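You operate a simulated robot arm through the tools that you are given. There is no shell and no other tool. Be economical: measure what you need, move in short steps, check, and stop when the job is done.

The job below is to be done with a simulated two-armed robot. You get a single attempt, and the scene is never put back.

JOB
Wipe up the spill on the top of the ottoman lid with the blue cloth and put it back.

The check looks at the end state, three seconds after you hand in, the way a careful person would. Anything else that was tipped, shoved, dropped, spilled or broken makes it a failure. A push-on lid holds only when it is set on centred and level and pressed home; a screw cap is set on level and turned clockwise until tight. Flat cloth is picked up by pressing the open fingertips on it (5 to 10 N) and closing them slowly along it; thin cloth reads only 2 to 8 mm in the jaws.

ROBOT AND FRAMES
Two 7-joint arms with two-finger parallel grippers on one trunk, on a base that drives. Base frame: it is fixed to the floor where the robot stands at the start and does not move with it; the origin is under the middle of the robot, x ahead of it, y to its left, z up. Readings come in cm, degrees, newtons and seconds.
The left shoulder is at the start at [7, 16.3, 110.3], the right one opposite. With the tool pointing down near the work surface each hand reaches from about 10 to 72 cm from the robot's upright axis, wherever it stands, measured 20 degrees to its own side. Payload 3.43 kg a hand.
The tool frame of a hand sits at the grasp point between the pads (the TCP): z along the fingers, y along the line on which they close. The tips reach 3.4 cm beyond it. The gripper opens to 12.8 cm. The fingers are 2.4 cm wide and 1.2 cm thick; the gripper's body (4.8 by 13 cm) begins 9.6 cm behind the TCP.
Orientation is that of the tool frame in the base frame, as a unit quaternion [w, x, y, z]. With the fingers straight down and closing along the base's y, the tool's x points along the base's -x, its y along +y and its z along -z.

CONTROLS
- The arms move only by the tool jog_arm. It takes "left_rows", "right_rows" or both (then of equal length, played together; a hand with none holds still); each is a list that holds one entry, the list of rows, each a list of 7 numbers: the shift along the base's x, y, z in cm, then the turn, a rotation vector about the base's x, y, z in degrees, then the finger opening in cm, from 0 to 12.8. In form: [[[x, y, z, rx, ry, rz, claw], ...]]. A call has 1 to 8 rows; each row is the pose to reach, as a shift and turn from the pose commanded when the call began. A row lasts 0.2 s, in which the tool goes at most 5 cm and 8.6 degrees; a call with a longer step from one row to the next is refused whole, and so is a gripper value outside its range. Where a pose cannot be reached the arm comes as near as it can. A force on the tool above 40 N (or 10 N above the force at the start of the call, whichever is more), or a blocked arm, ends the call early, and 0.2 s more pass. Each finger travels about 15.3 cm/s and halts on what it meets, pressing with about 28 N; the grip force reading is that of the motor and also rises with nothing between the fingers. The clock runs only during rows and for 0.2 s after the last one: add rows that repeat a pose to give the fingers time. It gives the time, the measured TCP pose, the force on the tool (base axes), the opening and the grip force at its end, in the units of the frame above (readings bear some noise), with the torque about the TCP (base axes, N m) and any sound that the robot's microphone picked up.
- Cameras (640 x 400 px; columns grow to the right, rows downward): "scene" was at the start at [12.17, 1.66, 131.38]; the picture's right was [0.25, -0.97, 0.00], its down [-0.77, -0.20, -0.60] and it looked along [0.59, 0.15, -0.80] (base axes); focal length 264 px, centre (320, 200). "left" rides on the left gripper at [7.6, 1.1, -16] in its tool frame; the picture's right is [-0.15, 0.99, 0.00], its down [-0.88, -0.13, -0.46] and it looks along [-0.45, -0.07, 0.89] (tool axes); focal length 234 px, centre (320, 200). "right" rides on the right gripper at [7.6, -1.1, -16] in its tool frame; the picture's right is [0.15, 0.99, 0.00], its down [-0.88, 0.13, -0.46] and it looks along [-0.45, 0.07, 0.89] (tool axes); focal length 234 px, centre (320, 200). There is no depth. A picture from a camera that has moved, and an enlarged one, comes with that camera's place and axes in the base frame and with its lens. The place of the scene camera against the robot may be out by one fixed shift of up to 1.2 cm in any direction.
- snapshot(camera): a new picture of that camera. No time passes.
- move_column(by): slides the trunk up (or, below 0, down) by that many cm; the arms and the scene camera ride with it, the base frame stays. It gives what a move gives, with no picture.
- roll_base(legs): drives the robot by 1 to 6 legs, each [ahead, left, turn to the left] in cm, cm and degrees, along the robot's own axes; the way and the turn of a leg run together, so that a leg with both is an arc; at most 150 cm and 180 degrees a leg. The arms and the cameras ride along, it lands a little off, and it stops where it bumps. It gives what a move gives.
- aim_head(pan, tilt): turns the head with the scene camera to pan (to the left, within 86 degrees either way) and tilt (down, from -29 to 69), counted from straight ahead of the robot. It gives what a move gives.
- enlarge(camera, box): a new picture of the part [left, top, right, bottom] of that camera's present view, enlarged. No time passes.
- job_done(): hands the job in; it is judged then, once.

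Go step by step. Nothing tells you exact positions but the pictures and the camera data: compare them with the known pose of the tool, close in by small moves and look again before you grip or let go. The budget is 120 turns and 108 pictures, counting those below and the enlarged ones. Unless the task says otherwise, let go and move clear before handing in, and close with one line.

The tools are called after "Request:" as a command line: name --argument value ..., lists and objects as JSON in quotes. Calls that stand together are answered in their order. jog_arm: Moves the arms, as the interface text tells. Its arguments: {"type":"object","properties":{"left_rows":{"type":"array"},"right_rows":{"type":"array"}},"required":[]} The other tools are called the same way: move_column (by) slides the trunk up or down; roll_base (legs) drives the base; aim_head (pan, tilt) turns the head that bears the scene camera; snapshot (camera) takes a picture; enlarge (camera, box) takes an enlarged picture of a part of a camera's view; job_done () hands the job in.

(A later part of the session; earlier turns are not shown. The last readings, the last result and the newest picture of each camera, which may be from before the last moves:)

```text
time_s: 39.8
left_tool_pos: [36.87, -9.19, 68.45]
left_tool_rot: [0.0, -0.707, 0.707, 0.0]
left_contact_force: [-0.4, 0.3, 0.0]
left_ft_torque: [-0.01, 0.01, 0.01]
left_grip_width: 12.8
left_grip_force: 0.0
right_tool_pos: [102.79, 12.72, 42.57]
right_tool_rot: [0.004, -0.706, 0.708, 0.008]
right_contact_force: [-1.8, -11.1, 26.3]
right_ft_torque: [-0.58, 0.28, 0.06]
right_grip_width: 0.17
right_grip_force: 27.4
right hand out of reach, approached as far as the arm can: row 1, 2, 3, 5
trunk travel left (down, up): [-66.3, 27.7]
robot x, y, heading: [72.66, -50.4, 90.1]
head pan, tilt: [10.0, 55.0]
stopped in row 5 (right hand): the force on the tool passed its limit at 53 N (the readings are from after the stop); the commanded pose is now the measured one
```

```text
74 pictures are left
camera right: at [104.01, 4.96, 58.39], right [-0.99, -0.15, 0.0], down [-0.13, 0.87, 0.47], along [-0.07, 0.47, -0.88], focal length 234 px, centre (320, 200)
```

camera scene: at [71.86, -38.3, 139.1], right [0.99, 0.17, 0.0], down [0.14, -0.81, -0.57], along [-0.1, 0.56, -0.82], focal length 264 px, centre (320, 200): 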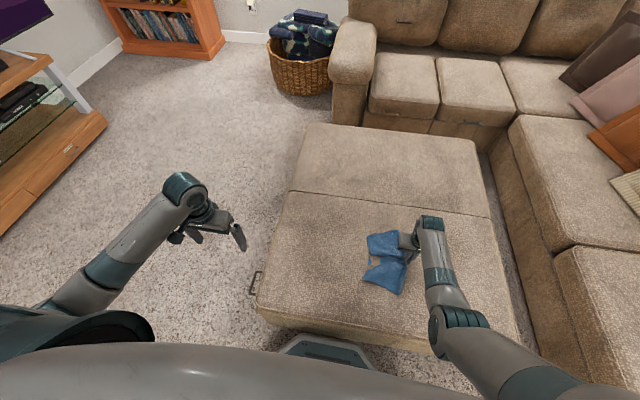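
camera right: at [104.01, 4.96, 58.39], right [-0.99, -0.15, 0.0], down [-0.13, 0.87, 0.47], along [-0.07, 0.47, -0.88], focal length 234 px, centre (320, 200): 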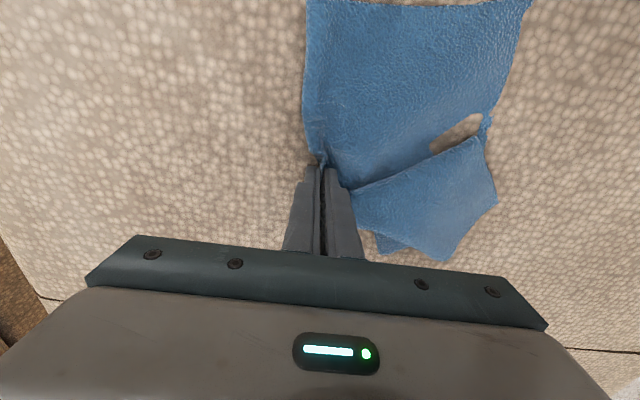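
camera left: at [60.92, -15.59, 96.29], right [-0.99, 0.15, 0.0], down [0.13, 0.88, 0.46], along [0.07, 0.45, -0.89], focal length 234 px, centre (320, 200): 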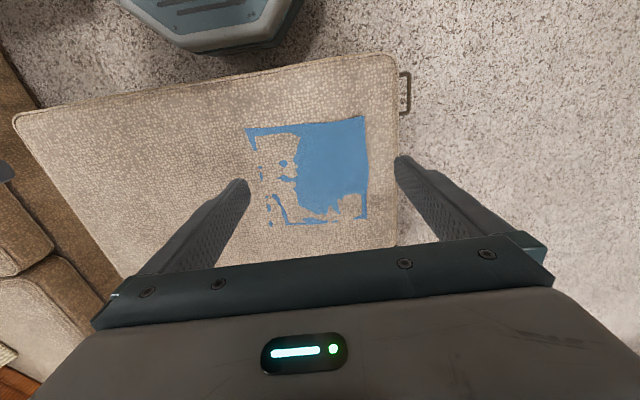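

I'm near the reach limit; I lift the hand and lower the trunk to gain reach.

Request:
jog_arm --right_rows '[[[0, 0, 0.6, 0, 0, 0, 0], [-2, -1, 3, 0, 0, 0, 0], [-4, -2, 6, 0, 0, 0, 0], [-5, -3, 9, 0, 0, 0, 0], [-5, -4, 12, 0, 0, 0, 0], [-5, -4, 14, 0, 0, 0, 0]]]'

Request:
move_column --by -12

Request:
snapshot --camera "right"

```text
time_s: 41.2
left_tool_pos: [36.98, -9.13, 68.32]
left_tool_rot: [0.0, -0.706, 0.708, 0.001]
left_contact_force: [-0.2, -0.2, 0.4]
left_ft_torque: [0.01, 0.0, -0.03]
left_grip_width: 12.79
left_grip_force: 0.1
right_tool_pos: [98.1, 18.11, 48.52]
right_tool_rot: [0.004, -0.706, 0.708, 0.007]
right_contact_force: [0.1, 0.7, -0.3]
right_ft_torque: [0.02, 0.03, -0.01]
right_grip_width: 0.21
right_grip_force: 27.8
right hand out of reach, approached as far as the arm can: row 1, 2, 3, 4, 5, 6
trunk travel left (down, up): [-66.3, 27.7]
robot x, y, heading: [72.82, -50.39, 90.2]
head pan, tilt: [10.0, 55.0]
```

```text
time_s: 42.1
left_tool_pos: [37.06, -9.1, 61.86]
left_tool_rot: [0.0, -0.707, 0.708, 0.0]
left_contact_force: [0.9, 0.6, 0.1]
left_ft_torque: [-0.02, -0.01, -0.01]
left_grip_width: 12.82
left_grip_force: 0.1
right_tool_pos: [98.22, 18.69, 42.6]
right_tool_rot: [0.005, -0.706, 0.708, 0.008]
right_contact_force: [-1.1, -8.7, 21.3]
right_ft_torque: [-0.46, -0.05, 0.0]
right_grip_width: 0.24
right_grip_force: 28.1
trunk travel left (down, up): [-59.8, 34.2]
robot x, y, heading: [72.75, -50.06, 90.0]
head pan, tilt: [10.0, 55.0]
stopped: the force on the tool passed its limit at 123 N (the readings are from after the stop); the commanded pose is now the measured one
```

```text
73 pictures are left
camera right: at [99.48, 10.82, 58.41], right [-0.99, -0.14, 0.0], down [-0.13, 0.87, 0.47], along [-0.07, 0.47, -0.88], focal length 234 px, centre (320, 200)
```

right: 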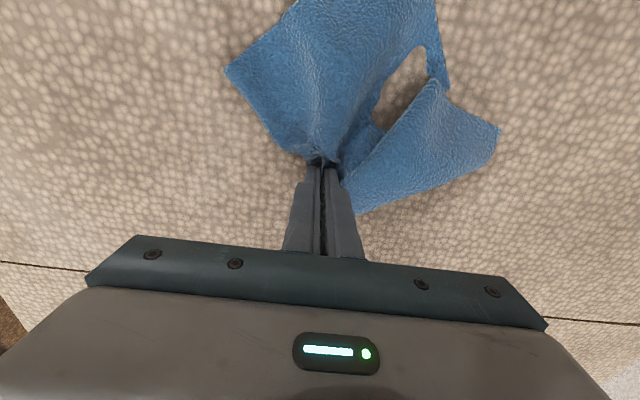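

The hand is at (98.2, 18.7), pressing 21 N on the lid; no harm. Easing off slightly, I wipe toward me across the spill and back.

Request:
jog_arm --right_rows '[[[0, 0, 0.15, 0, 0, 0, 0], [0, -2.5, 0.15, 0, 0, 0, 0], [0, -5, 0.15, 0, 0, 0, 0], [0, -7.5, 0.15, 0, 0, 0, 0], [0, -10, 0.15, 0, 0, 0, 0]]]'

Request:
snapshot --camera "right"

```text
time_s: 42.7
left_tool_pos: [37.01, -9.02, 61.91]
left_tool_rot: [0.0, -0.707, 0.707, 0.0]
left_contact_force: [0.5, 0.0, 0.0]
left_ft_torque: [-0.01, -0.02, -0.04]
left_grip_width: 12.8
left_grip_force: 0.1
right_tool_pos: [98.23, 18.83, 42.69]
right_tool_rot: [0.008, -0.706, 0.708, 0.013]
right_contact_force: [-1.5, -12.0, 28.3]
right_ft_torque: [-0.69, 0.07, -0.04]
right_grip_width: 0.23
right_grip_force: 28.0
right hand out of reach, approached as far as the arm can: row 2
trunk travel left (down, up): [-59.8, 34.2]
robot x, y, heading: [73.13, -50.13, 90.0]
head pan, tilt: [10.0, 55.0]
stopped in row 2 (right hand): the force on the tool passed its limit at 43 N (the readings are from after the stop); the commanded pose is now the measured one
```

```text
72 pictures are left
camera right: at [99.49, 10.74, 58.33], right [-0.99, -0.14, 0.0], down [-0.13, 0.87, 0.48], along [-0.07, 0.48, -0.88], focal length 234 px, centre (320, 200)
```

right: 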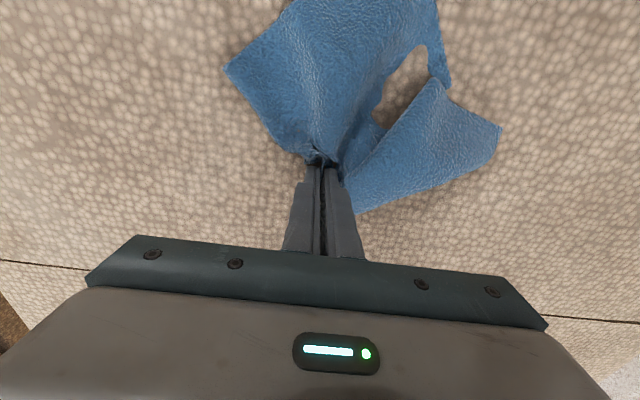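

The arm is at full stretch here and reads as stuck; I lift with the column, then bring the hand back toward me.

Request:
move_column --by 4

Request:
jog_arm --right_rows '[[[0, -2, 0, 0, 0, 0, 0], [0, -4, 0, 0, 0, 0, 0], [0, -6, 0, 0, 0, 0, 0], [0, -8, 0, 0, 0, 0, 0], [0, -10, 0, 0, 0, 0, 0]]]'

```text
time_s: 43.5
left_tool_pos: [37.05, -9.0, 65.85]
left_tool_rot: [0.0, -0.707, 0.707, 0.0]
left_contact_force: [0.2, 0.4, -0.1]
left_ft_torque: [0.0, -0.01, 0.01]
left_grip_width: 12.82
left_grip_force: 0.0
right_tool_pos: [98.19, 18.68, 46.13]
right_tool_rot: [0.007, -0.707, 0.707, 0.011]
right_contact_force: [0.0, 0.6, -0.4]
right_ft_torque: [-0.02, 0.03, 0.02]
right_grip_width: 0.23
right_grip_force: 28.3
trunk travel left (down, up): [-63.8, 30.2]
robot x, y, heading: [73.02, -49.89, 90.2]
head pan, tilt: [10.0, 55.0]
```

```text
time_s: 44.7
left_tool_pos: [36.87, -9.15, 66.11]
left_tool_rot: [0.0, -0.706, 0.708, 0.001]
left_contact_force: [-0.7, 0.1, 0.6]
left_ft_torque: [-0.02, -0.01, 0.0]
left_grip_width: 12.8
left_grip_force: 0.1
right_tool_pos: [98.44, 16.38, 42.75]
right_tool_rot: [0.016, -0.706, 0.708, 0.021]
right_contact_force: [-1.9, -11.0, 34.6]
right_ft_torque: [-0.67, 0.09, -0.05]
right_grip_width: 0.23
right_grip_force: 27.7
right hand out of reach, approached as far as the arm can: row 1, 2, 3, 4, 5
trunk travel left (down, up): [-63.8, 30.2]
robot x, y, heading: [72.98, -50.29, 90.0]
head pan, tilt: [10.0, 55.0]
stopped in row 5 (right hand): the force on the tool passed its limit at 67 N (the readings are from after the stop); the commanded pose is now the measured one
```

The stretched arm slides down instead of back. I raise the column well clear and pull the hand back toward the shoulder (up and in).

Request:
move_column --by 8

Request:
jog_arm --right_rows '[[[0, -1, 2, 0, 0, 0, 0], [0, -2.5, 4, 0, 0, 0, 0], [0, -4, 6, 0, 0, 0, 0], [0, -5.5, 8, 0, 0, 0, 0], [0, -7, 10, 0, 0, 0, 0]]]'

Request:
snapshot --camera "scene"

```text
time_s: 45.9
left_tool_pos: [36.95, -9.07, 73.88]
left_tool_rot: [0.001, -0.706, 0.708, -0.001]
left_contact_force: [0.0, -0.6, 0.3]
left_ft_torque: [-0.01, -0.03, -0.01]
left_grip_width: 12.8
left_grip_force: 0.1
right_tool_pos: [98.34, 16.02, 50.18]
right_tool_rot: [0.014, -0.706, 0.707, 0.02]
right_contact_force: [0.5, 0.9, -0.4]
right_ft_torque: [0.0, 0.0, 0.0]
right_grip_width: 0.22
right_grip_force: 28.4
trunk travel left (down, up): [-71.8, 22.2]
robot x, y, heading: [73.38, -50.32, 89.9]
head pan, tilt: [10.0, 55.0]
```

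```text
time_s: 47.1
left_tool_pos: [36.95, -9.08, 73.82]
left_tool_rot: [0.0, -0.707, 0.708, 0.0]
left_contact_force: [0.4, 0.1, 0.1]
left_ft_torque: [0.02, 0.02, 0.01]
left_grip_width: 12.82
left_grip_force: 0.2
right_tool_pos: [98.72, 18.35, 53.08]
right_tool_rot: [0.014, -0.706, 0.708, 0.019]
right_contact_force: [0.3, -0.5, -0.5]
right_ft_torque: [0.02, 0.0, -0.02]
right_grip_width: 0.19
right_grip_force: 27.7
right hand out of reach, approached as far as the arm can: row 1, 2, 3, 4, 5
trunk travel left (down, up): [-71.8, 22.2]
robot x, y, heading: [72.99, -50.2, 90.0]
head pan, tilt: [10.0, 55.0]
```

```text
71 pictures are left
camera scene: at [71.75, -38.23, 144.59], right [0.98, 0.17, 0.0], down [0.14, -0.81, -0.57], along [-0.1, 0.56, -0.82], focal length 264 px, centre (320, 200)
```

scene: 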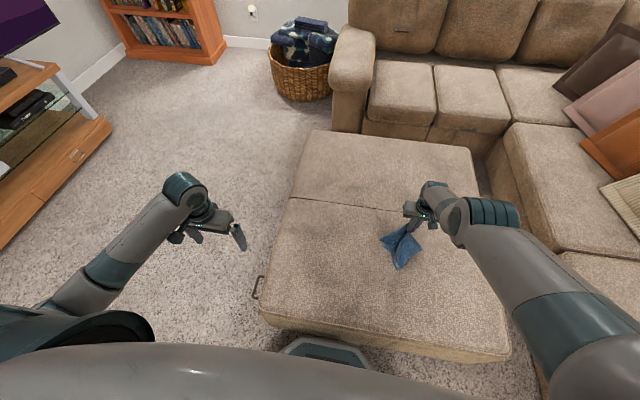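

The arm has reached a stuck configuration (elbow swung out). I try easing it outward and up.

Request:
jog_arm --right_rows '[[[2, 0, 2, 0, 0, 0, 0], [4, 0, 4, 0, 0, 0, 0], [6, -1, 6, 0, 0, 0, 0], [8, -3, 8, 0, 0, 0, 0], [9, -6, 9, 0, 0, 0, 0], [9, -9, 10, 0, 0, 0, 0]]]'

Request:
snapshot --camera "scene"

```text
time_s: 48.5
left_tool_pos: [36.93, -9.0, 73.66]
left_tool_rot: [-0.001, -0.707, 0.708, 0.0]
left_contact_force: [-0.5, -0.6, 0.7]
left_ft_torque: [-0.03, 0.0, 0.0]
left_grip_width: 12.78
left_grip_force: 0.0
right_tool_pos: [109.68, 19.2, 56.17]
right_tool_rot: [0.014, -0.706, 0.708, 0.019]
right_contact_force: [-0.2, -0.8, -0.5]
right_ft_torque: [-0.04, 0.03, -0.02]
right_grip_width: 0.22
right_grip_force: 28.6
right hand out of reach, approached as far as the arm can: row 1, 2, 3, 4, 5, 6
trunk travel left (down, up): [-71.8, 22.2]
robot x, y, heading: [73.4, -50.37, 90.1]
head pan, tilt: [10.0, 55.0]
```

```text
70 pictures are left
camera scene: at [71.81, -38.24, 144.6], right [0.98, 0.17, 0.0], down [0.14, -0.81, -0.57], along [-0.1, 0.56, -0.82], focal length 264 px, centre (320, 200)
```

scene: 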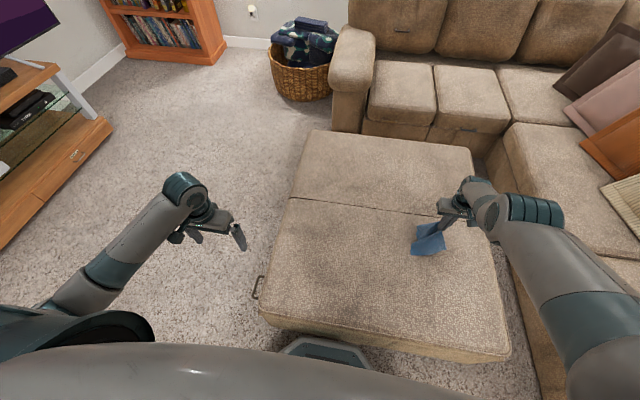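

Possibly a straight-elbow singularity; I try a tool pitch with a pull-in to break out of it.

Request:
jog_arm --right_rows '[[[0, -2, 2, 6, 0, 0, 0], [0, -4, 4, 12, 0, 0, 0], [0, -6, 6, 18, 0, 0, 0], [0, -8, 6, 24, 0, 0, 0], [0, -10, 6, 30, 0, 0, 0]]]'

```text
time_s: 49.7
left_tool_pos: [37.08, -8.98, 73.91]
left_tool_rot: [0.0, 0.708, -0.706, 0.0]
left_contact_force: [1.1, 0.0, 0.0]
left_ft_torque: [-0.03, 0.01, 0.0]
left_grip_width: 12.8
left_grip_force: 0.1
right_tool_pos: [114.39, 21.35, 50.21]
right_tool_rot: [-0.198, 0.679, -0.678, -0.203]
right_contact_force: [0.3, 0.9, 0.4]
right_ft_torque: [-0.01, 0.02, -0.04]
right_grip_width: 0.2
right_grip_force: 28.4
right hand out of reach, approached as far as the arm can: row 1, 2, 3, 4, 5
trunk travel left (down, up): [-71.8, 22.2]
robot x, y, heading: [72.82, -50.55, 90.1]
head pan, tilt: [10.0, 55.0]
```

The arm still won't follow; I look at its configuration directly.

Request:
aim_head --pan -35 --tilt 50

Request:
snapshot --camera "scene"

Request:
snapshot --camera "left"

```text
time_s: 50.8
left_tool_pos: [37.01, -8.99, 73.86]
left_tool_rot: [0.0, -0.706, 0.708, 0.001]
left_contact_force: [1.2, 0.1, 0.0]
left_ft_torque: [0.01, 0.02, 0.0]
left_grip_width: 12.8
left_grip_force: 0.1
right_tool_pos: [114.17, 21.27, 50.11]
right_tool_rot: [0.197, -0.678, 0.679, 0.202]
right_contact_force: [0.1, -0.3, -0.7]
right_ft_torque: [-0.03, 0.0, -0.02]
right_grip_width: 0.2
right_grip_force: 28.2
trunk travel left (down, up): [-71.8, 22.2]
robot x, y, heading: [73.12, -50.31, 90.1]
head pan, tilt: [-35.0, 50.0]
```

```text
69 pictures are left
camera scene: at [77.43, -39.03, 145.24], right [0.82, -0.57, 0.0], down [-0.44, -0.63, -0.64], along [0.37, 0.53, -0.77], focal length 264 px, centre (320, 200)
```

scene: 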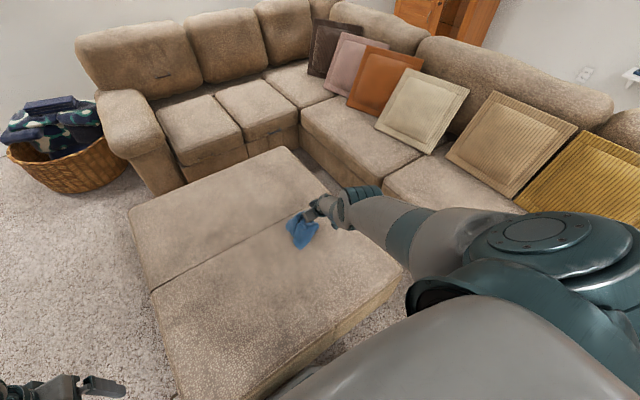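

```text
68 pictures are left
camera left: at [35.86, -16.55, 89.8], right [-0.99, 0.15, 0.0], down [0.13, 0.88, 0.46], along [0.07, 0.45, -0.89], focal length 234 px, centre (320, 200)
```

left: 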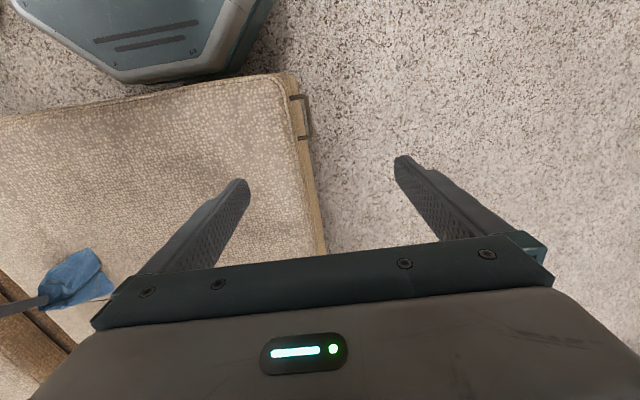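

The arm is dead straight and my targets were purely radial. I swing it upward (tangentially) to let the elbow bend.

Request:
jog_arm --right_rows '[[[0, 3, 3, -4, 0, 0, 0], [0, 6, 6, -8, 0, 0, 0], [0, 9, 9, -12, 0, 0, 0], [0, 12, 12, -16, 0, 0, 0], [0, 15, 15, -20, 0, 0, 0], [0, 17, 18, -24, 0, 0, 0], [0, 18, 21, -28, 0, 0, 0], [0, 18, 24, -30, 0, 0, 0]]]'

```text
time_s: 52.6
left_tool_pos: [36.92, -9.06, 73.87]
left_tool_rot: [0.001, -0.706, 0.708, -0.001]
left_contact_force: [0.3, -0.6, -0.1]
left_ft_torque: [0.03, -0.01, 0.01]
left_grip_width: 12.79
left_grip_force: 0.0
right_tool_pos: [112.6, 29.45, 77.62]
right_tool_rot: [0.015, -0.707, 0.707, 0.019]
right_contact_force: [-0.6, -0.6, -1.1]
right_ft_torque: [0.0, -0.01, 0.0]
right_grip_width: 0.23
right_grip_force: 27.4
right hand out of reach, approached as far as the arm can: row 2, 3, 4, 5, 6, 7, 8
trunk travel left (down, up): [-71.8, 22.2]
robot x, y, heading: [73.33, -50.12, 90.1]
head pan, tilt: [-35.0, 50.0]
```

Row 1 (tool pitched ~29°) was reachable, so I go back to that pose and hold.

Request:
jog_arm --right_rows '[[[0, -3, -3, 5, 0, 0, 0], [0, -6, -7, 10, 0, 0, 0], [0, -9, -11, 15, 0, 0, 0], [0, -12, -15, 20, 0, 0, 0], [0, -14, -18, 24, 0, 0, 0], [0, -15, -21, 26, 0, 0, 0], [0, -15, -21, 26, 0, 0, 0], [0, -15, -21, 26, 0, 0, 0]]]'

Request:
snapshot --camera "scene"

```text
time_s: 54.4
left_tool_pos: [36.99, -8.87, 73.75]
left_tool_rot: [0.0, -0.706, 0.708, 0.001]
left_contact_force: [0.1, -0.7, -0.3]
left_ft_torque: [-0.01, -0.01, 0.01]
left_grip_width: 12.79
left_grip_force: 0.1
right_tool_pos: [115.21, 20.77, 50.34]
right_tool_rot: [-0.174, 0.685, -0.684, -0.179]
right_contact_force: [0.7, -0.7, -0.7]
right_ft_torque: [-0.02, 0.01, -0.03]
right_grip_width: 0.23
right_grip_force: 28.4
right hand out of reach, approached as far as the arm can: row 1, 2, 3, 4, 5, 6, 7, 8
trunk travel left (down, up): [-71.8, 22.2]
robot x, y, heading: [73.14, -50.0, 90.1]
head pan, tilt: [-35.0, 50.0]
```

```text
67 pictures are left
camera scene: at [77.46, -39.04, 145.24], right [0.82, -0.57, 0.0], down [-0.44, -0.63, -0.64], along [0.37, 0.53, -0.77], focal length 264 px, centre (320, 200)
```

scene: 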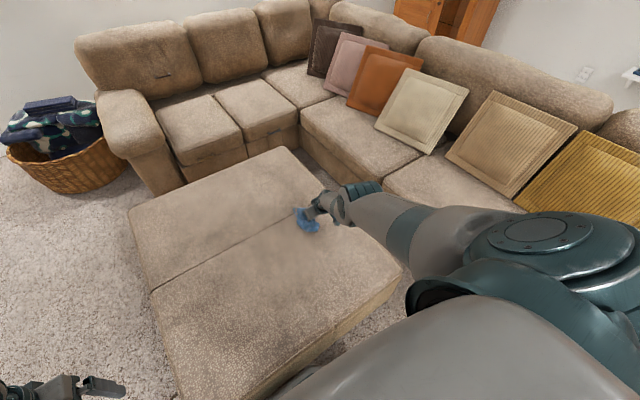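

Still straight. I try a lateral inward sweep to bend the elbow.

Request:
jog_arm --right_rows '[[[-4.5, 0, 0, 0, 0, 0, 0], [-9, 0, 0, 0, 0, 0, 0], [-13.5, 0, 0, 0, 0, 0, 0], [-18, 0, 0, 0, 0, 0, 0], [-22, 0, 0, 0, 0, 0, 0], [-22, 0, 0, 0, 0, 0, 0], [-22, 0, 0, 0, 0, 0, 0]]]'

```text
time_s: 56.0
left_tool_pos: [36.89, -9.06, 73.86]
left_tool_rot: [0.0, -0.706, 0.708, -0.001]
left_contact_force: [-0.7, -0.3, 0.6]
left_ft_torque: [-0.01, 0.0, 0.0]
left_grip_width: 12.79
left_grip_force: 0.1
right_tool_pos: [92.99, 22.08, 48.75]
right_tool_rot: [-0.173, 0.685, -0.685, -0.177]
right_contact_force: [0.0, -0.1, 0.2]
right_ft_torque: [0.01, 0.01, 0.0]
right_grip_width: 0.2
right_grip_force: 27.9
right hand out of reach, approached as far as the arm can: row 1, 2, 3, 4, 5, 6, 7
trunk travel left (down, up): [-71.8, 22.2]
robot x, y, heading: [73.1, -49.86, 89.5]
head pan, tilt: [-35.0, 50.0]
```

To escape, I bring the commanded pose back onto the actual pose so that small mixed moves can bend the elbow.

Request:
jog_arm --right_rows '[[[0.9, 3.1, -3.4, 0, 0, 0, 0], [1.8, 6.2, -6.8, 0, 0, 0, 0], [2.7, 9.3, -10.2, 0, 0, 0, 0], [3.6, 12.4, -13.6, 0, 0, 0, 0], [4.5, 15.5, -17, 0, 0, 0, 0], [5.4, 18.6, -20.4, 0, 0, 0, 0], [6.3, 21.7, -23.8, 0, 0, 0, 0], [7.2, 24.8, -27.2, 0, 0, 0, 0]]]'

```text
time_s: 57.8
left_tool_pos: [37.02, -8.97, 73.74]
left_tool_rot: [0.0, -0.706, 0.708, 0.0]
left_contact_force: [-0.5, -0.1, 1.0]
left_ft_torque: [-0.05, -0.01, 0.0]
left_grip_width: 12.81
left_grip_force: 0.1
right_tool_pos: [97.55, 21.44, 47.8]
right_tool_rot: [-0.174, 0.685, -0.685, -0.179]
right_contact_force: [0.0, 0.3, -1.0]
right_ft_torque: [-0.02, -0.03, -0.02]
right_grip_width: 0.23
right_grip_force: 28.6
right hand out of reach, approached as far as the arm can: row 1, 2, 3, 4, 5, 6, 7, 8
trunk travel left (down, up): [-71.8, 22.2]
robot x, y, heading: [73.12, -50.14, 90.2]
head pan, tilt: [-35.0, 50.0]
```

Request:
jog_arm --right_rows '[[[2.5, 1.5, -2, 0, 0, 0, 0], [4.7, 3, -4.2, 0, 0, 0, 0], [4.7, 3, -4.2, 0, 0, 0, 0], [4.7, 4, -2.5, 0, 0, 0, 0], [4.7, 5, -0.6, 0, 0, 0, 0], [4.7, 6, 1.3, 0, 0, 0, 0], [4.7, 7, 3.2, 0, 0, 0, 0], [4.7, 7, 4.5, 0, 0, 0, 0]]]'

```text
time_s: 59.6
left_tool_pos: [36.94, -8.95, 73.82]
left_tool_rot: [0.001, -0.707, 0.707, -0.001]
left_contact_force: [0.1, -0.5, -0.1]
left_ft_torque: [0.01, -0.01, 0.02]
left_grip_width: 12.8
left_grip_force: 0.1
right_tool_pos: [102.62, 26.18, 53.26]
right_tool_rot: [0.172, -0.685, 0.685, 0.177]
right_contact_force: [-0.4, -1.2, -1.4]
right_ft_torque: [0.09, 0.0, -0.02]
right_grip_width: 0.22
right_grip_force: 28.6
right hand out of reach, approached as far as the arm can: row 1, 2, 3, 4, 5, 6, 7, 8
trunk travel left (down, up): [-71.8, 22.2]
robot x, y, heading: [73.12, -50.06, 90.1]
head pan, tilt: [-35.0, 50.0]
```

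I try an outward sweep combined with a small pull-in, away from the inner joint limit.

Request:
jog_arm --right_rows '[[[4, 0, 0, -5, 0, 0, 0], [8, -1, 0.5, -10, 0, 0, 0], [12, -2, 1, -15, 0, 0, 0], [16, -4, 2, -20, 0, 0, 0], [20, -6, 3, -24, 0, 0, 0], [23, -8, 5, -28, 0, 0, 0], [26, -10, 7, -30, 0, 0, 0], [28, -12, 9, -30, 0, 0, 0]]]'

Request:
snapshot --camera "scene"

```text
time_s: 61.4
left_tool_pos: [36.92, -9.11, 74.01]
left_tool_rot: [-0.001, -0.706, 0.708, -0.001]
left_contact_force: [0.1, 0.6, -0.3]
left_ft_torque: [-0.01, -0.03, 0.01]
left_grip_width: 12.8
left_grip_force: 0.1
right_tool_pos: [130.56, 14.08, 62.45]
right_tool_rot: [0.011, 0.707, -0.707, 0.005]
right_contact_force: [0.2, -0.6, -0.2]
right_ft_torque: [0.03, -0.02, 0.01]
right_grip_width: 0.23
right_grip_force: 28.0
right hand out of reach, approached as far as the arm can: row 1, 2, 3, 4, 5, 6, 7
trunk travel left (down, up): [-71.8, 22.2]
robot x, y, heading: [73.01, -50.08, 90.1]
head pan, tilt: [-35.0, 50.0]
```

```text
66 pictures are left
camera scene: at [77.49, -39.05, 145.24], right [0.82, -0.57, 0.0], down [-0.44, -0.63, -0.64], along [0.37, 0.53, -0.77], focal length 264 px, centre (320, 200)
```

scene: 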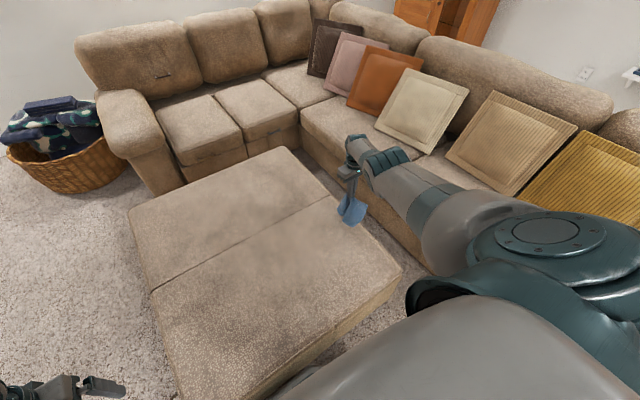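

Row 8 was reached and the elbow bends again. I pull the hand in toward the robot, keeping it compact.

Request:
jog_arm --right_rows '[[[-1, -4, 0, 0, 0, 0, 0], [-3, -8, 0, 0, 0, 0, 0], [-6, -11, 0, 0, 0, 0, 0], [-10, -13, 0, 0, 0, 0, 0], [-14, -14, 0, 0, 0, 0, 0], [-18, -14, 0, 0, 0, 0, 0], [-22, -14, 0, 0, 0, 0, 0], [-26, -14, 0, 0, 0, 0, 0]]]'

Request:
aim_head --pan 5 --tilt 55

Request:
snapshot --camera "scene"

Request:
snapshot --camera "right"

```text
time_s: 63.2
left_tool_pos: [36.93, -8.92, 73.73]
left_tool_rot: [0.0, -0.707, 0.707, 0.0]
left_contact_force: [-0.8, 1.6, 0.4]
left_ft_torque: [0.02, 0.01, 0.0]
left_grip_width: 12.79
left_grip_force: 0.0
right_tool_pos: [104.9, 0.16, 62.54]
right_tool_rot: [-0.009, -0.707, 0.707, -0.006]
right_contact_force: [-0.6, 0.2, 0.5]
right_ft_torque: [-0.02, -0.01, 0.0]
right_grip_width: 0.24
right_grip_force: 28.1
trunk travel left (down, up): [-71.8, 22.2]
robot x, y, heading: [73.15, -49.83, 90.0]
head pan, tilt: [-35.0, 50.0]
```

```text
time_s: 64.3
left_tool_pos: [37.05, -9.04, 73.84]
left_tool_rot: [0.0, -0.707, 0.708, 0.0]
left_contact_force: [0.4, 0.8, -0.1]
left_ft_torque: [-0.02, 0.04, -0.02]
left_grip_width: 12.82
left_grip_force: 0.1
right_tool_pos: [104.9, 0.13, 62.47]
right_tool_rot: [-0.01, -0.706, 0.708, -0.005]
right_contact_force: [0.6, -1.0, -0.3]
right_ft_torque: [0.02, 0.03, -0.01]
right_grip_width: 0.21
right_grip_force: 28.1
trunk travel left (down, up): [-71.8, 22.2]
robot x, y, heading: [72.74, -50.24, 90.2]
head pan, tilt: [5.0, 55.0]
```

```text
65 pictures are left
camera scene: at [72.41, -38.16, 144.59], right [1.0, 0.09, 0.0], down [0.07, -0.82, -0.57], along [-0.05, 0.57, -0.82], focal length 264 px, centre (320, 200)
```

scene: 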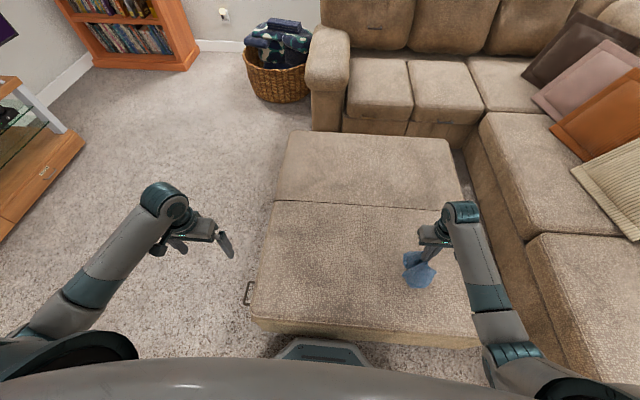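

```text
64 pictures are left
camera right: at [106.22, -7.03, 78.65], right [-0.99, -0.15, 0.01], down [-0.13, 0.89, 0.44], along [-0.07, 0.43, -0.9], focal length 234 px, centre (320, 200)
```

right: 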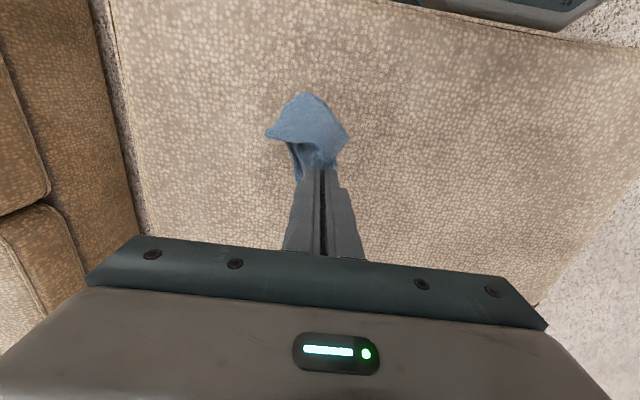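

Recovered. Now I check whether the spill is still visible at scene pixel (391,247).

Request:
enlarge --camera "scene" --box '[351, 217, 431, 267]'

Request:
enlarge --camera "scene" --box '[250, 190, 490, 340]'

```text
8.00 times, centred on (391, 242) of scene
camera zoom: at [72.41, -38.16, 144.59], right [1.0, 0.09, 0.0], down [0.07, -0.82, -0.57], along [-0.05, 0.57, -0.82], focal length 2115 px, centre (-248, -136)
```

zoom: 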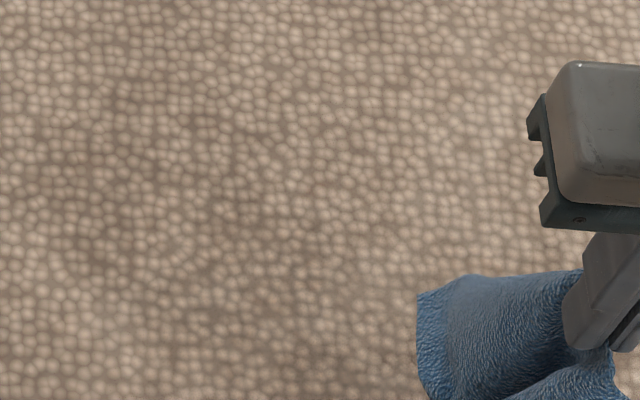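

```text
2.67 times, centred on (370, 265) of scene
camera zoom: at [72.41, -38.16, 144.59], right [1.0, 0.09, 0.0], down [0.07, -0.82, -0.57], along [-0.05, 0.57, -0.82], focal length 705 px, centre (187, 27)
```

zoom: 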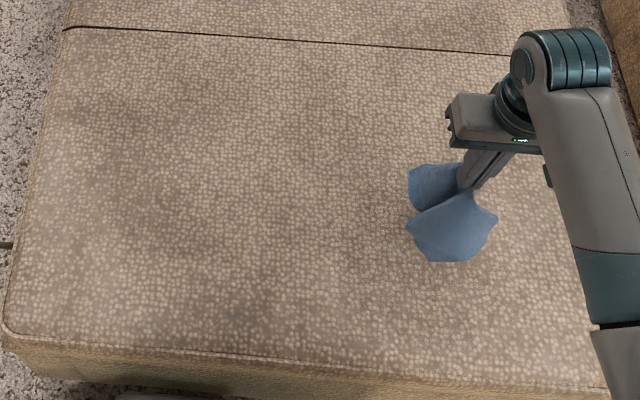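

No sign of it from here. I move the hand back to view the spot obliquely with the wrist camera, as it showed the spill before.

Request:
jog_arm --right_rows '[[[2, -3, 2, 0, 0, 0, 0], [4, -6, 4, 0, 0, 0, 0], [6, -9, 6, 0, 0, 0, 0], [8, -12, 8, 0, 0, 0, 0]]]'

Request:
snapshot --camera "right"

Request:
enlarge --camera "right" --box '[310, 130, 470, 230]'

```text
time_s: 65.3
left_tool_pos: [36.9, -9.09, 73.79]
left_tool_rot: [0.001, -0.706, 0.708, 0.001]
left_contact_force: [1.0, -0.4, -0.1]
left_ft_torque: [0.01, 0.01, 0.03]
left_grip_width: 12.81
left_grip_force: 0.1
right_tool_pos: [112.76, -11.77, 70.55]
right_tool_rot: [-0.011, -0.707, 0.707, -0.006]
right_contact_force: [0.1, -0.3, 0.1]
right_ft_torque: [0.01, -0.02, 0.01]
right_grip_width: 0.21
right_grip_force: 27.9
trunk travel left (down, up): [-71.8, 22.2]
robot x, y, heading: [73.16, -50.17, 90.3]
head pan, tilt: [5.0, 55.0]
```

```text
61 pictures are left
camera right: at [114.01, -18.97, 86.65], right [-0.99, -0.15, 0.01], down [-0.13, 0.89, 0.44], along [-0.07, 0.43, -0.9], focal length 234 px, centre (320, 200)
```

right: 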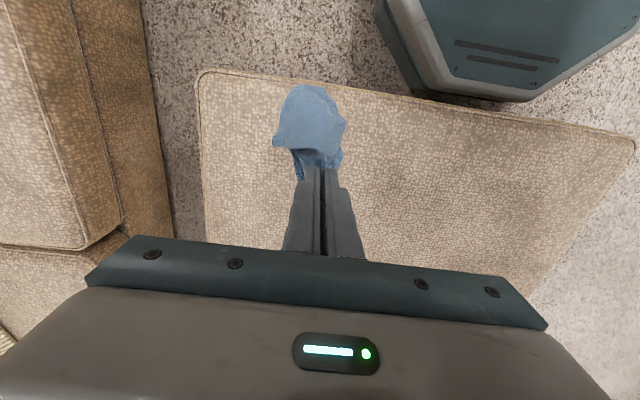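

```text
4.00 times, centred on (390, 180) of right
camera zoom: at [114.01, -18.97, 86.65], right [-0.99, -0.15, 0.01], down [-0.13, 0.89, 0.44], along [-0.07, 0.43, -0.9], focal length 937 px, centre (40, 280)
```

zoom: 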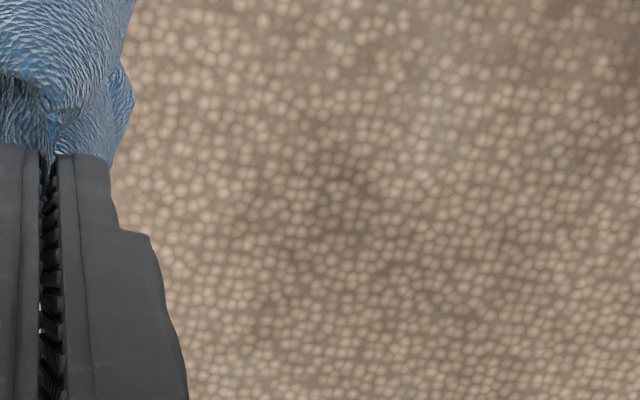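

The spot is just at the image edge, not decisive. I'll wipe once more anyway with the trunk lower (more reach margin).

Request:
move_column --by -21

Request:
jog_arm --right_rows '[[[-2, 4, 0, 0, 0, 0, 0], [-4, 8, 0, 0, 0, 0, 0], [-6, 12, 0, 0, 0, 0, 0], [-9, 15, 0, 0, 0, 0, 0], [-12, 18, -1, 0, 0, 0, 0], [-14, 20, -3, 0, 0, 0, 0], [-14.3, 20, -5, 0, 0, 0, 0]]]'

Request:
snapshot --camera "right"

```text
time_s: 67.5
left_tool_pos: [36.95, -9.03, 52.9]
left_tool_rot: [-0.001, -0.707, 0.708, -0.001]
left_contact_force: [0.1, 0.4, 0.0]
left_ft_torque: [0.0, -0.01, 0.0]
left_grip_width: 12.8
left_grip_force: 0.0
right_tool_pos: [112.66, -11.71, 49.61]
right_tool_rot: [-0.011, -0.706, 0.708, -0.004]
right_contact_force: [0.3, -0.7, 0.6]
right_ft_torque: [-0.01, 0.01, -0.03]
right_grip_width: 0.22
right_grip_force: 28.6
trunk travel left (down, up): [-50.8, 43.2]
robot x, y, heading: [73.03, -49.84, 89.9]
head pan, tilt: [5.0, 55.0]
```

```text
time_s: 69.1
left_tool_pos: [36.96, -8.95, 52.74]
left_tool_rot: [0.0, 0.707, -0.707, -0.001]
left_contact_force: [-0.1, 0.4, 0.3]
left_ft_torque: [-0.01, 0.01, -0.01]
left_grip_width: 12.81
left_grip_force: 0.1
right_tool_pos: [98.39, 8.45, 44.44]
right_tool_rot: [-0.009, -0.707, 0.707, -0.006]
right_contact_force: [-0.3, 0.2, 0.7]
right_ft_torque: [-0.01, -0.03, 0.0]
right_grip_width: 0.21
right_grip_force: 28.2
trunk travel left (down, up): [-50.8, 43.2]
robot x, y, heading: [73.37, -50.34, 89.5]
head pan, tilt: [5.0, 55.0]
```

```text
59 pictures are left
camera right: at [99.72, 1.29, 60.57], right [-0.99, -0.15, 0.01], down [-0.13, 0.89, 0.44], along [-0.07, 0.43, -0.9], focal length 234 px, centre (320, 200)
```

right: 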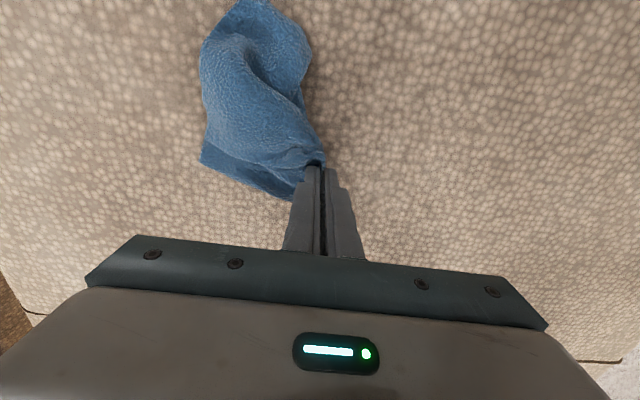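

Now I press lightly and stroke across, checking reach as I go.

Request:
jog_arm --right_rows '[[[0, 0, -1, 0, 0, 0, 0], [0, 0, -1.6, 0, 0, 0, 0], [0, 0, -1.9, 0, 0, 0, 0], [0, 2, -1.9, 0, 0, 0, 0], [0, 4, -1.9, 0, 0, 0, 0], [0, 6, -1.9, 0, 0, 0, 0], [0, 8, -1.9, 0, 0, 0, 0]]]'

```text
time_s: 70.7
left_tool_pos: [36.89, -9.03, 52.92]
left_tool_rot: [0.001, -0.707, 0.707, 0.0]
left_contact_force: [0.3, 0.0, 0.0]
left_ft_torque: [0.01, -0.03, -0.01]
left_grip_width: 12.81
left_grip_force: 0.1
right_tool_pos: [98.3, 16.2, 42.87]
right_tool_rot: [-0.01, -0.707, 0.707, -0.005]
right_contact_force: [-0.6, -4.9, 11.4]
right_ft_torque: [-0.14, -0.07, -0.05]
right_grip_width: 0.23
right_grip_force: 27.8
trunk travel left (down, up): [-50.8, 43.2]
robot x, y, heading: [73.11, -50.01, 90.0]
head pan, tilt: [5.0, 55.0]
```

No reach problem and 11 N. I cover the patch x 95–102, y 8–17 with strokes.

Request:
jog_arm --right_rows '[[[2, -1, 0, 0, 0, 0, 0], [2, -3.5, 0, 0, 0, 0, 0], [2, -6, 0, 0, 0, 0, 0], [2, -8.5, 0, 0, 0, 0, 0], [4, -8, 0, 0, 0, 0, 0], [4, -5.5, 0, 0, 0, 0, 0], [4, -3, 0, 0, 0, 0, 0], [4, -0.5, 0, 0, 0, 0, 0]]]'

Request:
jog_arm --right_rows '[[[-2, 0, 0, 0, 0, 0, 0], [-4, 0, 0, 0, 0, 0, 0], [-6, 0, 0, 0, 0, 0, 0], [-6, -2.5, 0, 0, 0, 0, 0], [-6, -5, 0, 0, 0, 0, 0], [-6, -7.5, 0, 0, 0, 0, 0], [-4, -7, 0, 0, 0, 0, 0], [-4, -4, 0, 0, 0, 0, 0]]]'

```text
time_s: 72.5
left_tool_pos: [36.94, -8.99, 52.81]
left_tool_rot: [0.001, -0.707, 0.708, 0.0]
left_contact_force: [-1.0, -0.3, 0.6]
left_ft_torque: [-0.06, 0.0, -0.02]
left_grip_width: 12.78
left_grip_force: 0.1
right_tool_pos: [102.48, 15.63, 42.76]
right_tool_rot: [-0.009, -0.707, 0.707, -0.006]
right_contact_force: [-0.4, -4.9, 8.2]
right_ft_torque: [-0.14, -0.09, -0.06]
right_grip_width: 0.21
right_grip_force: 28.1
trunk travel left (down, up): [-50.8, 43.2]
robot x, y, heading: [72.82, -50.0, 89.9]
head pan, tilt: [5.0, 55.0]
```

```text
time_s: 74.3
left_tool_pos: [36.95, -9.0, 52.82]
left_tool_rot: [0.0, -0.707, 0.708, -0.001]
left_contact_force: [-1.0, 0.4, 0.6]
left_ft_torque: [0.02, 0.01, -0.02]
left_grip_width: 12.79
left_grip_force: 0.0
right_tool_pos: [98.19, 11.63, 42.72]
right_tool_rot: [-0.009, -0.706, 0.708, -0.006]
right_contact_force: [0.0, -3.7, 7.6]
right_ft_torque: [-0.09, -0.01, 0.01]
right_grip_width: 0.23
right_grip_force: 27.6
trunk travel left (down, up): [-50.8, 43.2]
robot x, y, heading: [73.25, -50.41, 89.9]
head pan, tilt: [5.0, 55.0]
```

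Wiped thoroughly. I lift the cloth and strafe back toward its original place, from where I can also inspect the spill spot.

Request:
jog_arm --right_rows '[[[0, 0, 3, 0, 0, 0, 0], [0, -2, 6, 0, 0, 0, 0], [0, -4, 10, 0, 0, 0, 0], [0, -5, 14, 0, 0, 0, 0]]]'

Request:
roll_base --legs '[[0, 31, 0]]'

Request:
snapshot --camera "right"

Request:
enlarge --camera "right" --box '[40, 110, 144, 175]'

```text
time_s: 75.3
left_tool_pos: [37.03, -9.07, 52.9]
left_tool_rot: [0.0, -0.707, 0.708, -0.001]
left_contact_force: [-0.2, -0.6, 0.4]
left_ft_torque: [0.01, 0.0, 0.05]
left_grip_width: 12.79
left_grip_force: 0.1
right_tool_pos: [98.37, 6.78, 56.52]
right_tool_rot: [-0.011, -0.707, 0.707, -0.006]
right_contact_force: [-0.2, -0.4, -0.5]
right_ft_torque: [0.04, -0.03, 0.02]
right_grip_width: 0.25
right_grip_force: 28.2
trunk travel left (down, up): [-50.8, 43.2]
robot x, y, heading: [73.36, -50.05, 90.1]
head pan, tilt: [5.0, 55.0]
```

```text
time_s: 77.4
left_tool_pos: [6.19, -8.84, 52.81]
left_tool_rot: [0.001, -0.706, 0.708, 0.0]
left_contact_force: [0.4, -0.2, 0.5]
left_ft_torque: [0.01, -0.01, -0.02]
left_grip_width: 12.81
left_grip_force: 0.0
right_tool_pos: [67.49, 7.04, 56.55]
right_tool_rot: [-0.01, -0.706, 0.708, -0.006]
right_contact_force: [-0.3, 0.4, -0.1]
right_ft_torque: [-0.01, -0.02, 0.06]
right_grip_width: 0.21
right_grip_force: 27.9
trunk travel left (down, up): [-50.8, 43.2]
robot x, y, heading: [42.07, -49.96, 89.9]
head pan, tilt: [5.0, 55.0]
```

```text
58 pictures are left
camera right: at [68.76, -0.17, 72.69], right [-0.99, -0.14, 0.01], down [-0.12, 0.89, 0.44], along [-0.07, 0.43, -0.9], focal length 234 px, centre (320, 200)
```

right: 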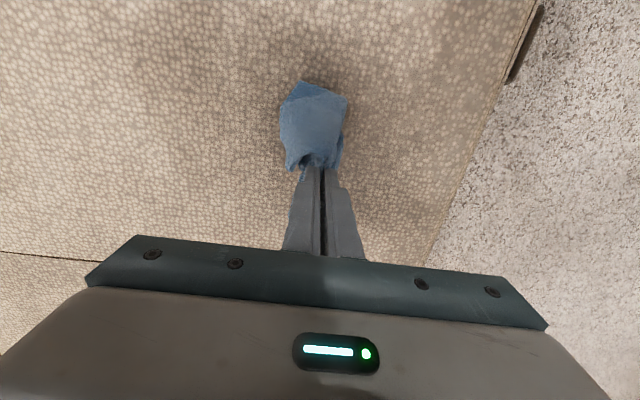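

```text
6.15 times, centred on (92, 142) of right
camera zoom: at [68.76, -0.17, 72.69], right [-0.99, -0.14, 0.01], down [-0.12, 0.89, 0.44], along [-0.07, 0.43, -0.9], focal length 1441 px, centre (1723, 554)
```

zoom: 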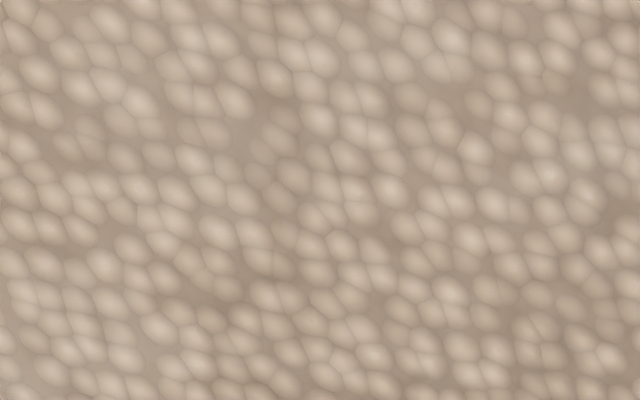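

The spill is gone. I lower the cloth at its original centre and release it.

Request:
jog_arm --right_rows '[[[-0.4, -0.4, -4, 0, 0, 0, 0], [-0.4, -0.4, -8, 0, 0, 0, 0], [-0.4, -0.4, -11, 0, 0, 0, 0], [-0.4, -0.4, -13, 0, 0, 0, 0], [-0.4, -0.4, -13.3, 0, 0, 0, 2], [-0.4, -0.4, -13.3, 0, 0, 0, 4], [-0.4, -0.4, -12, 0, 0, 0, 5]]]'

Request:
jog_arm --right_rows '[[[0, 0, 4, 0, 0, 0, 6], [0, 0, 8, 0, 0, 0, 6], [2, 0, 12, 0, 0, 0, 6], [6, -2, 14, 0, 0, 0, 6], [10, -4, 14, 0, 0, 0, 6], [14, -6, 14, 0, 0, 0, 6]]]'

Request:
snapshot --camera "right"

Request:
snapshot --camera "scene"

```text
time_s: 79.0
left_tool_pos: [6.16, -8.88, 52.93]
left_tool_rot: [0.0, -0.706, 0.708, 0.0]
left_contact_force: [0.1, 1.1, -0.4]
left_ft_torque: [0.02, -0.01, 0.01]
left_grip_width: 12.82
left_grip_force: 0.0
right_tool_pos: [67.2, 6.65, 44.49]
right_tool_rot: [-0.011, -0.706, 0.708, -0.005]
right_contact_force: [0.0, -0.3, 0.3]
right_ft_torque: [-0.03, 0.0, 0.03]
right_grip_width: 5.0
right_grip_force: 0.1
trunk travel left (down, up): [-50.8, 43.2]
robot x, y, heading: [42.26, -49.93, 90.2]
head pan, tilt: [5.0, 55.0]
```

```text
time_s: 80.4
left_tool_pos: [6.13, -8.9, 52.91]
left_tool_rot: [0.0, -0.706, 0.708, 0.0]
left_contact_force: [-0.9, -0.1, 0.1]
left_ft_torque: [0.0, 0.0, -0.01]
left_grip_width: 12.8
left_grip_force: 0.1
right_tool_pos: [81.05, 0.33, 58.5]
right_tool_rot: [-0.01, -0.706, 0.708, -0.005]
right_contact_force: [0.0, 0.4, 0.7]
right_ft_torque: [0.04, 0.0, -0.02]
right_grip_width: 6.01
right_grip_force: 0.1
trunk travel left (down, up): [-50.8, 43.2]
robot x, y, heading: [41.95, -50.12, 89.7]
head pan, tilt: [5.0, 55.0]
```

```text
56 pictures are left
camera right: at [82.37, -6.77, 74.61], right [-0.99, -0.14, 0.01], down [-0.13, 0.89, 0.44], along [-0.07, 0.43, -0.9], focal length 234 px, centre (320, 200)
```

right: 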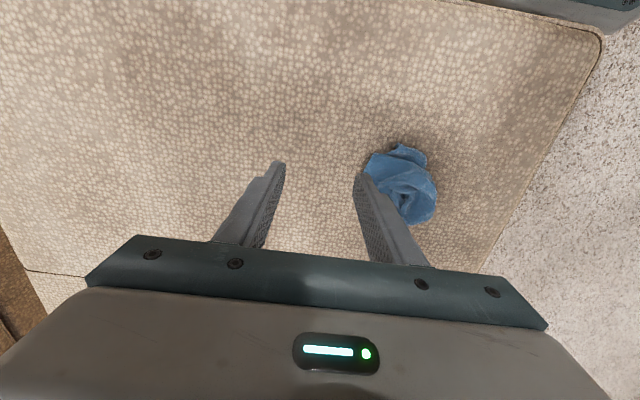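

```text
55 pictures are left
camera scene: at [41.59, -38.17, 123.6], right [1.0, 0.08, 0.0], down [0.07, -0.82, -0.57], along [-0.05, 0.57, -0.82], focal length 264 px, centre (320, 200)
```

scene: 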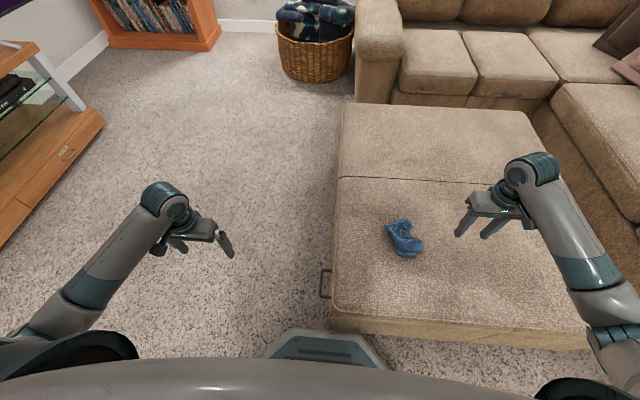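

The cloth is back at its place but balled up. I look closer to find a free edge, to re-lay it flatter.

Request:
enlarge --camera "right" --box '[330, 125, 474, 235]'

Request:
enlarge --camera "scene" --box '[370, 210, 450, 260]'

```text
3.64 times, centred on (402, 180) of right
camera zoom: at [82.37, -6.77, 74.61], right [-0.99, -0.14, 0.01], down [-0.13, 0.89, 0.44], along [-0.07, 0.43, -0.9], focal length 852 px, centre (22, 273)
```

zoom: 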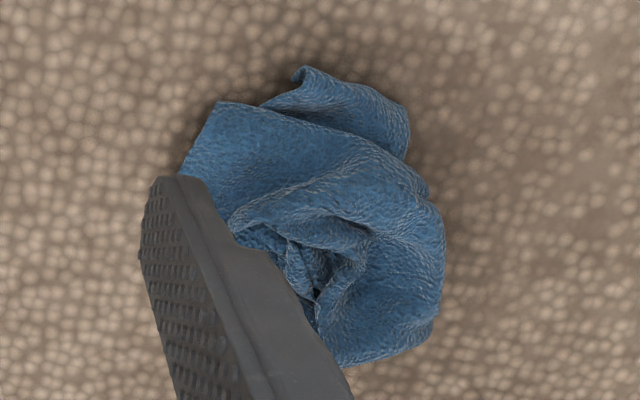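

```text
8.00 times, centred on (410, 235) of scene
camera zoom: at [41.59, -38.17, 123.6], right [1.0, 0.08, 0.0], down [0.07, -0.82, -0.57], along [-0.05, 0.57, -0.82], focal length 2115 px, centre (-400, -80)
```

zoom: 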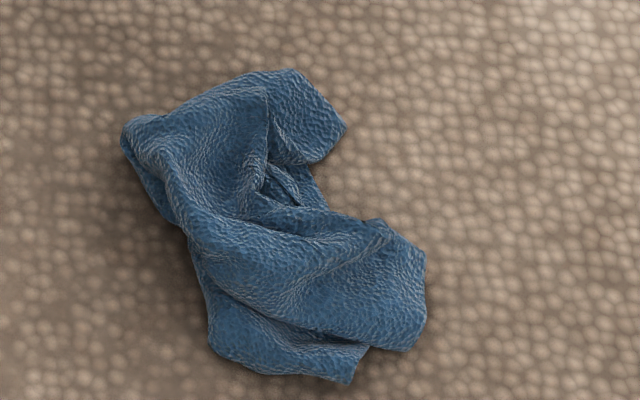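

A flap points toward +x near (72.5, 1.5). I'll pinch that flap, lift it so the cloth hangs, and lay it out.

Request:
jog_arm --right_rows '[[[-3, 0.4, -3, 0, 0, 0, 6], [-6, 0.8, -6, 0, 0, 0, 6], [-8.2, 1.1, -9, 0, 0, 0, 6], [-8.2, 1.1, -12, 0, 0, 0, 5], [-8.2, 1.1, -13, 0, 0, 0, 5]]]'

Request:
snapshot --camera "right"

Request:
enlarge --camera "scene" --box '[370, 200, 466, 260]'

```text
time_s: 81.6
left_tool_pos: [6.05, -8.93, 52.76]
left_tool_rot: [0.0, -0.706, 0.708, 0.0]
left_contact_force: [-0.9, 0.0, -0.2]
left_ft_torque: [0.02, 0.01, 0.03]
left_grip_width: 12.79
left_grip_force: 0.0
right_tool_pos: [72.83, 1.55, 45.41]
right_tool_rot: [-0.009, -0.706, 0.708, -0.006]
right_contact_force: [-0.5, -0.8, -0.1]
right_ft_torque: [0.01, 0.01, -0.05]
right_grip_width: 5.03
right_grip_force: 0.1
trunk travel left (down, up): [-50.8, 43.2]
robot x, y, heading: [42.52, -49.92, 90.0]
head pan, tilt: [5.0, 55.0]
```

```text
52 pictures are left
camera right: at [74.16, -5.56, 61.54], right [-0.99, -0.14, 0.01], down [-0.12, 0.89, 0.44], along [-0.07, 0.43, -0.9], focal length 234 px, centre (320, 200)
```

right: 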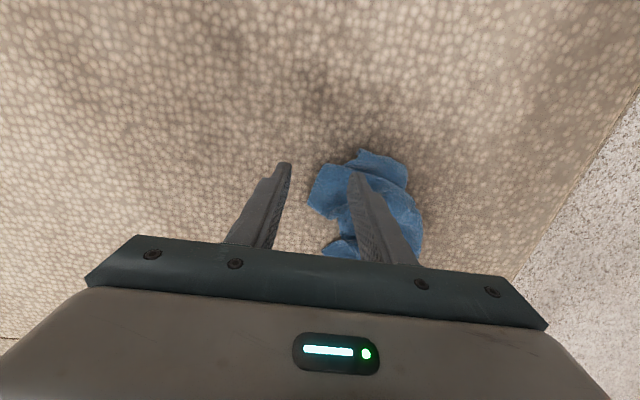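

```text
6.67 times, centred on (418, 230) of scene
camera zoom: at [41.52, -38.1, 123.59], right [1.0, 0.08, 0.0], down [0.07, -0.82, -0.57], along [-0.05, 0.57, -0.82], focal length 1762 px, centre (-333, 0)
```

zoom: 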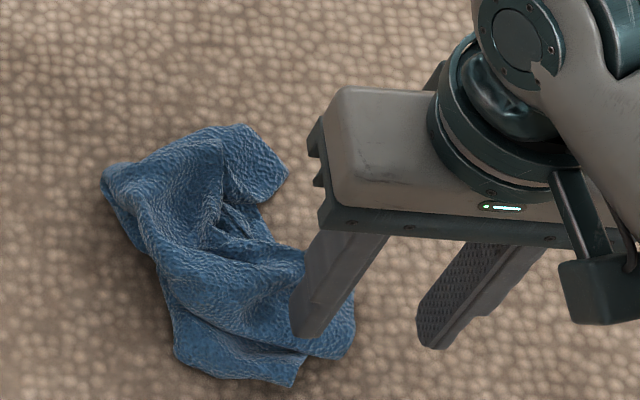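

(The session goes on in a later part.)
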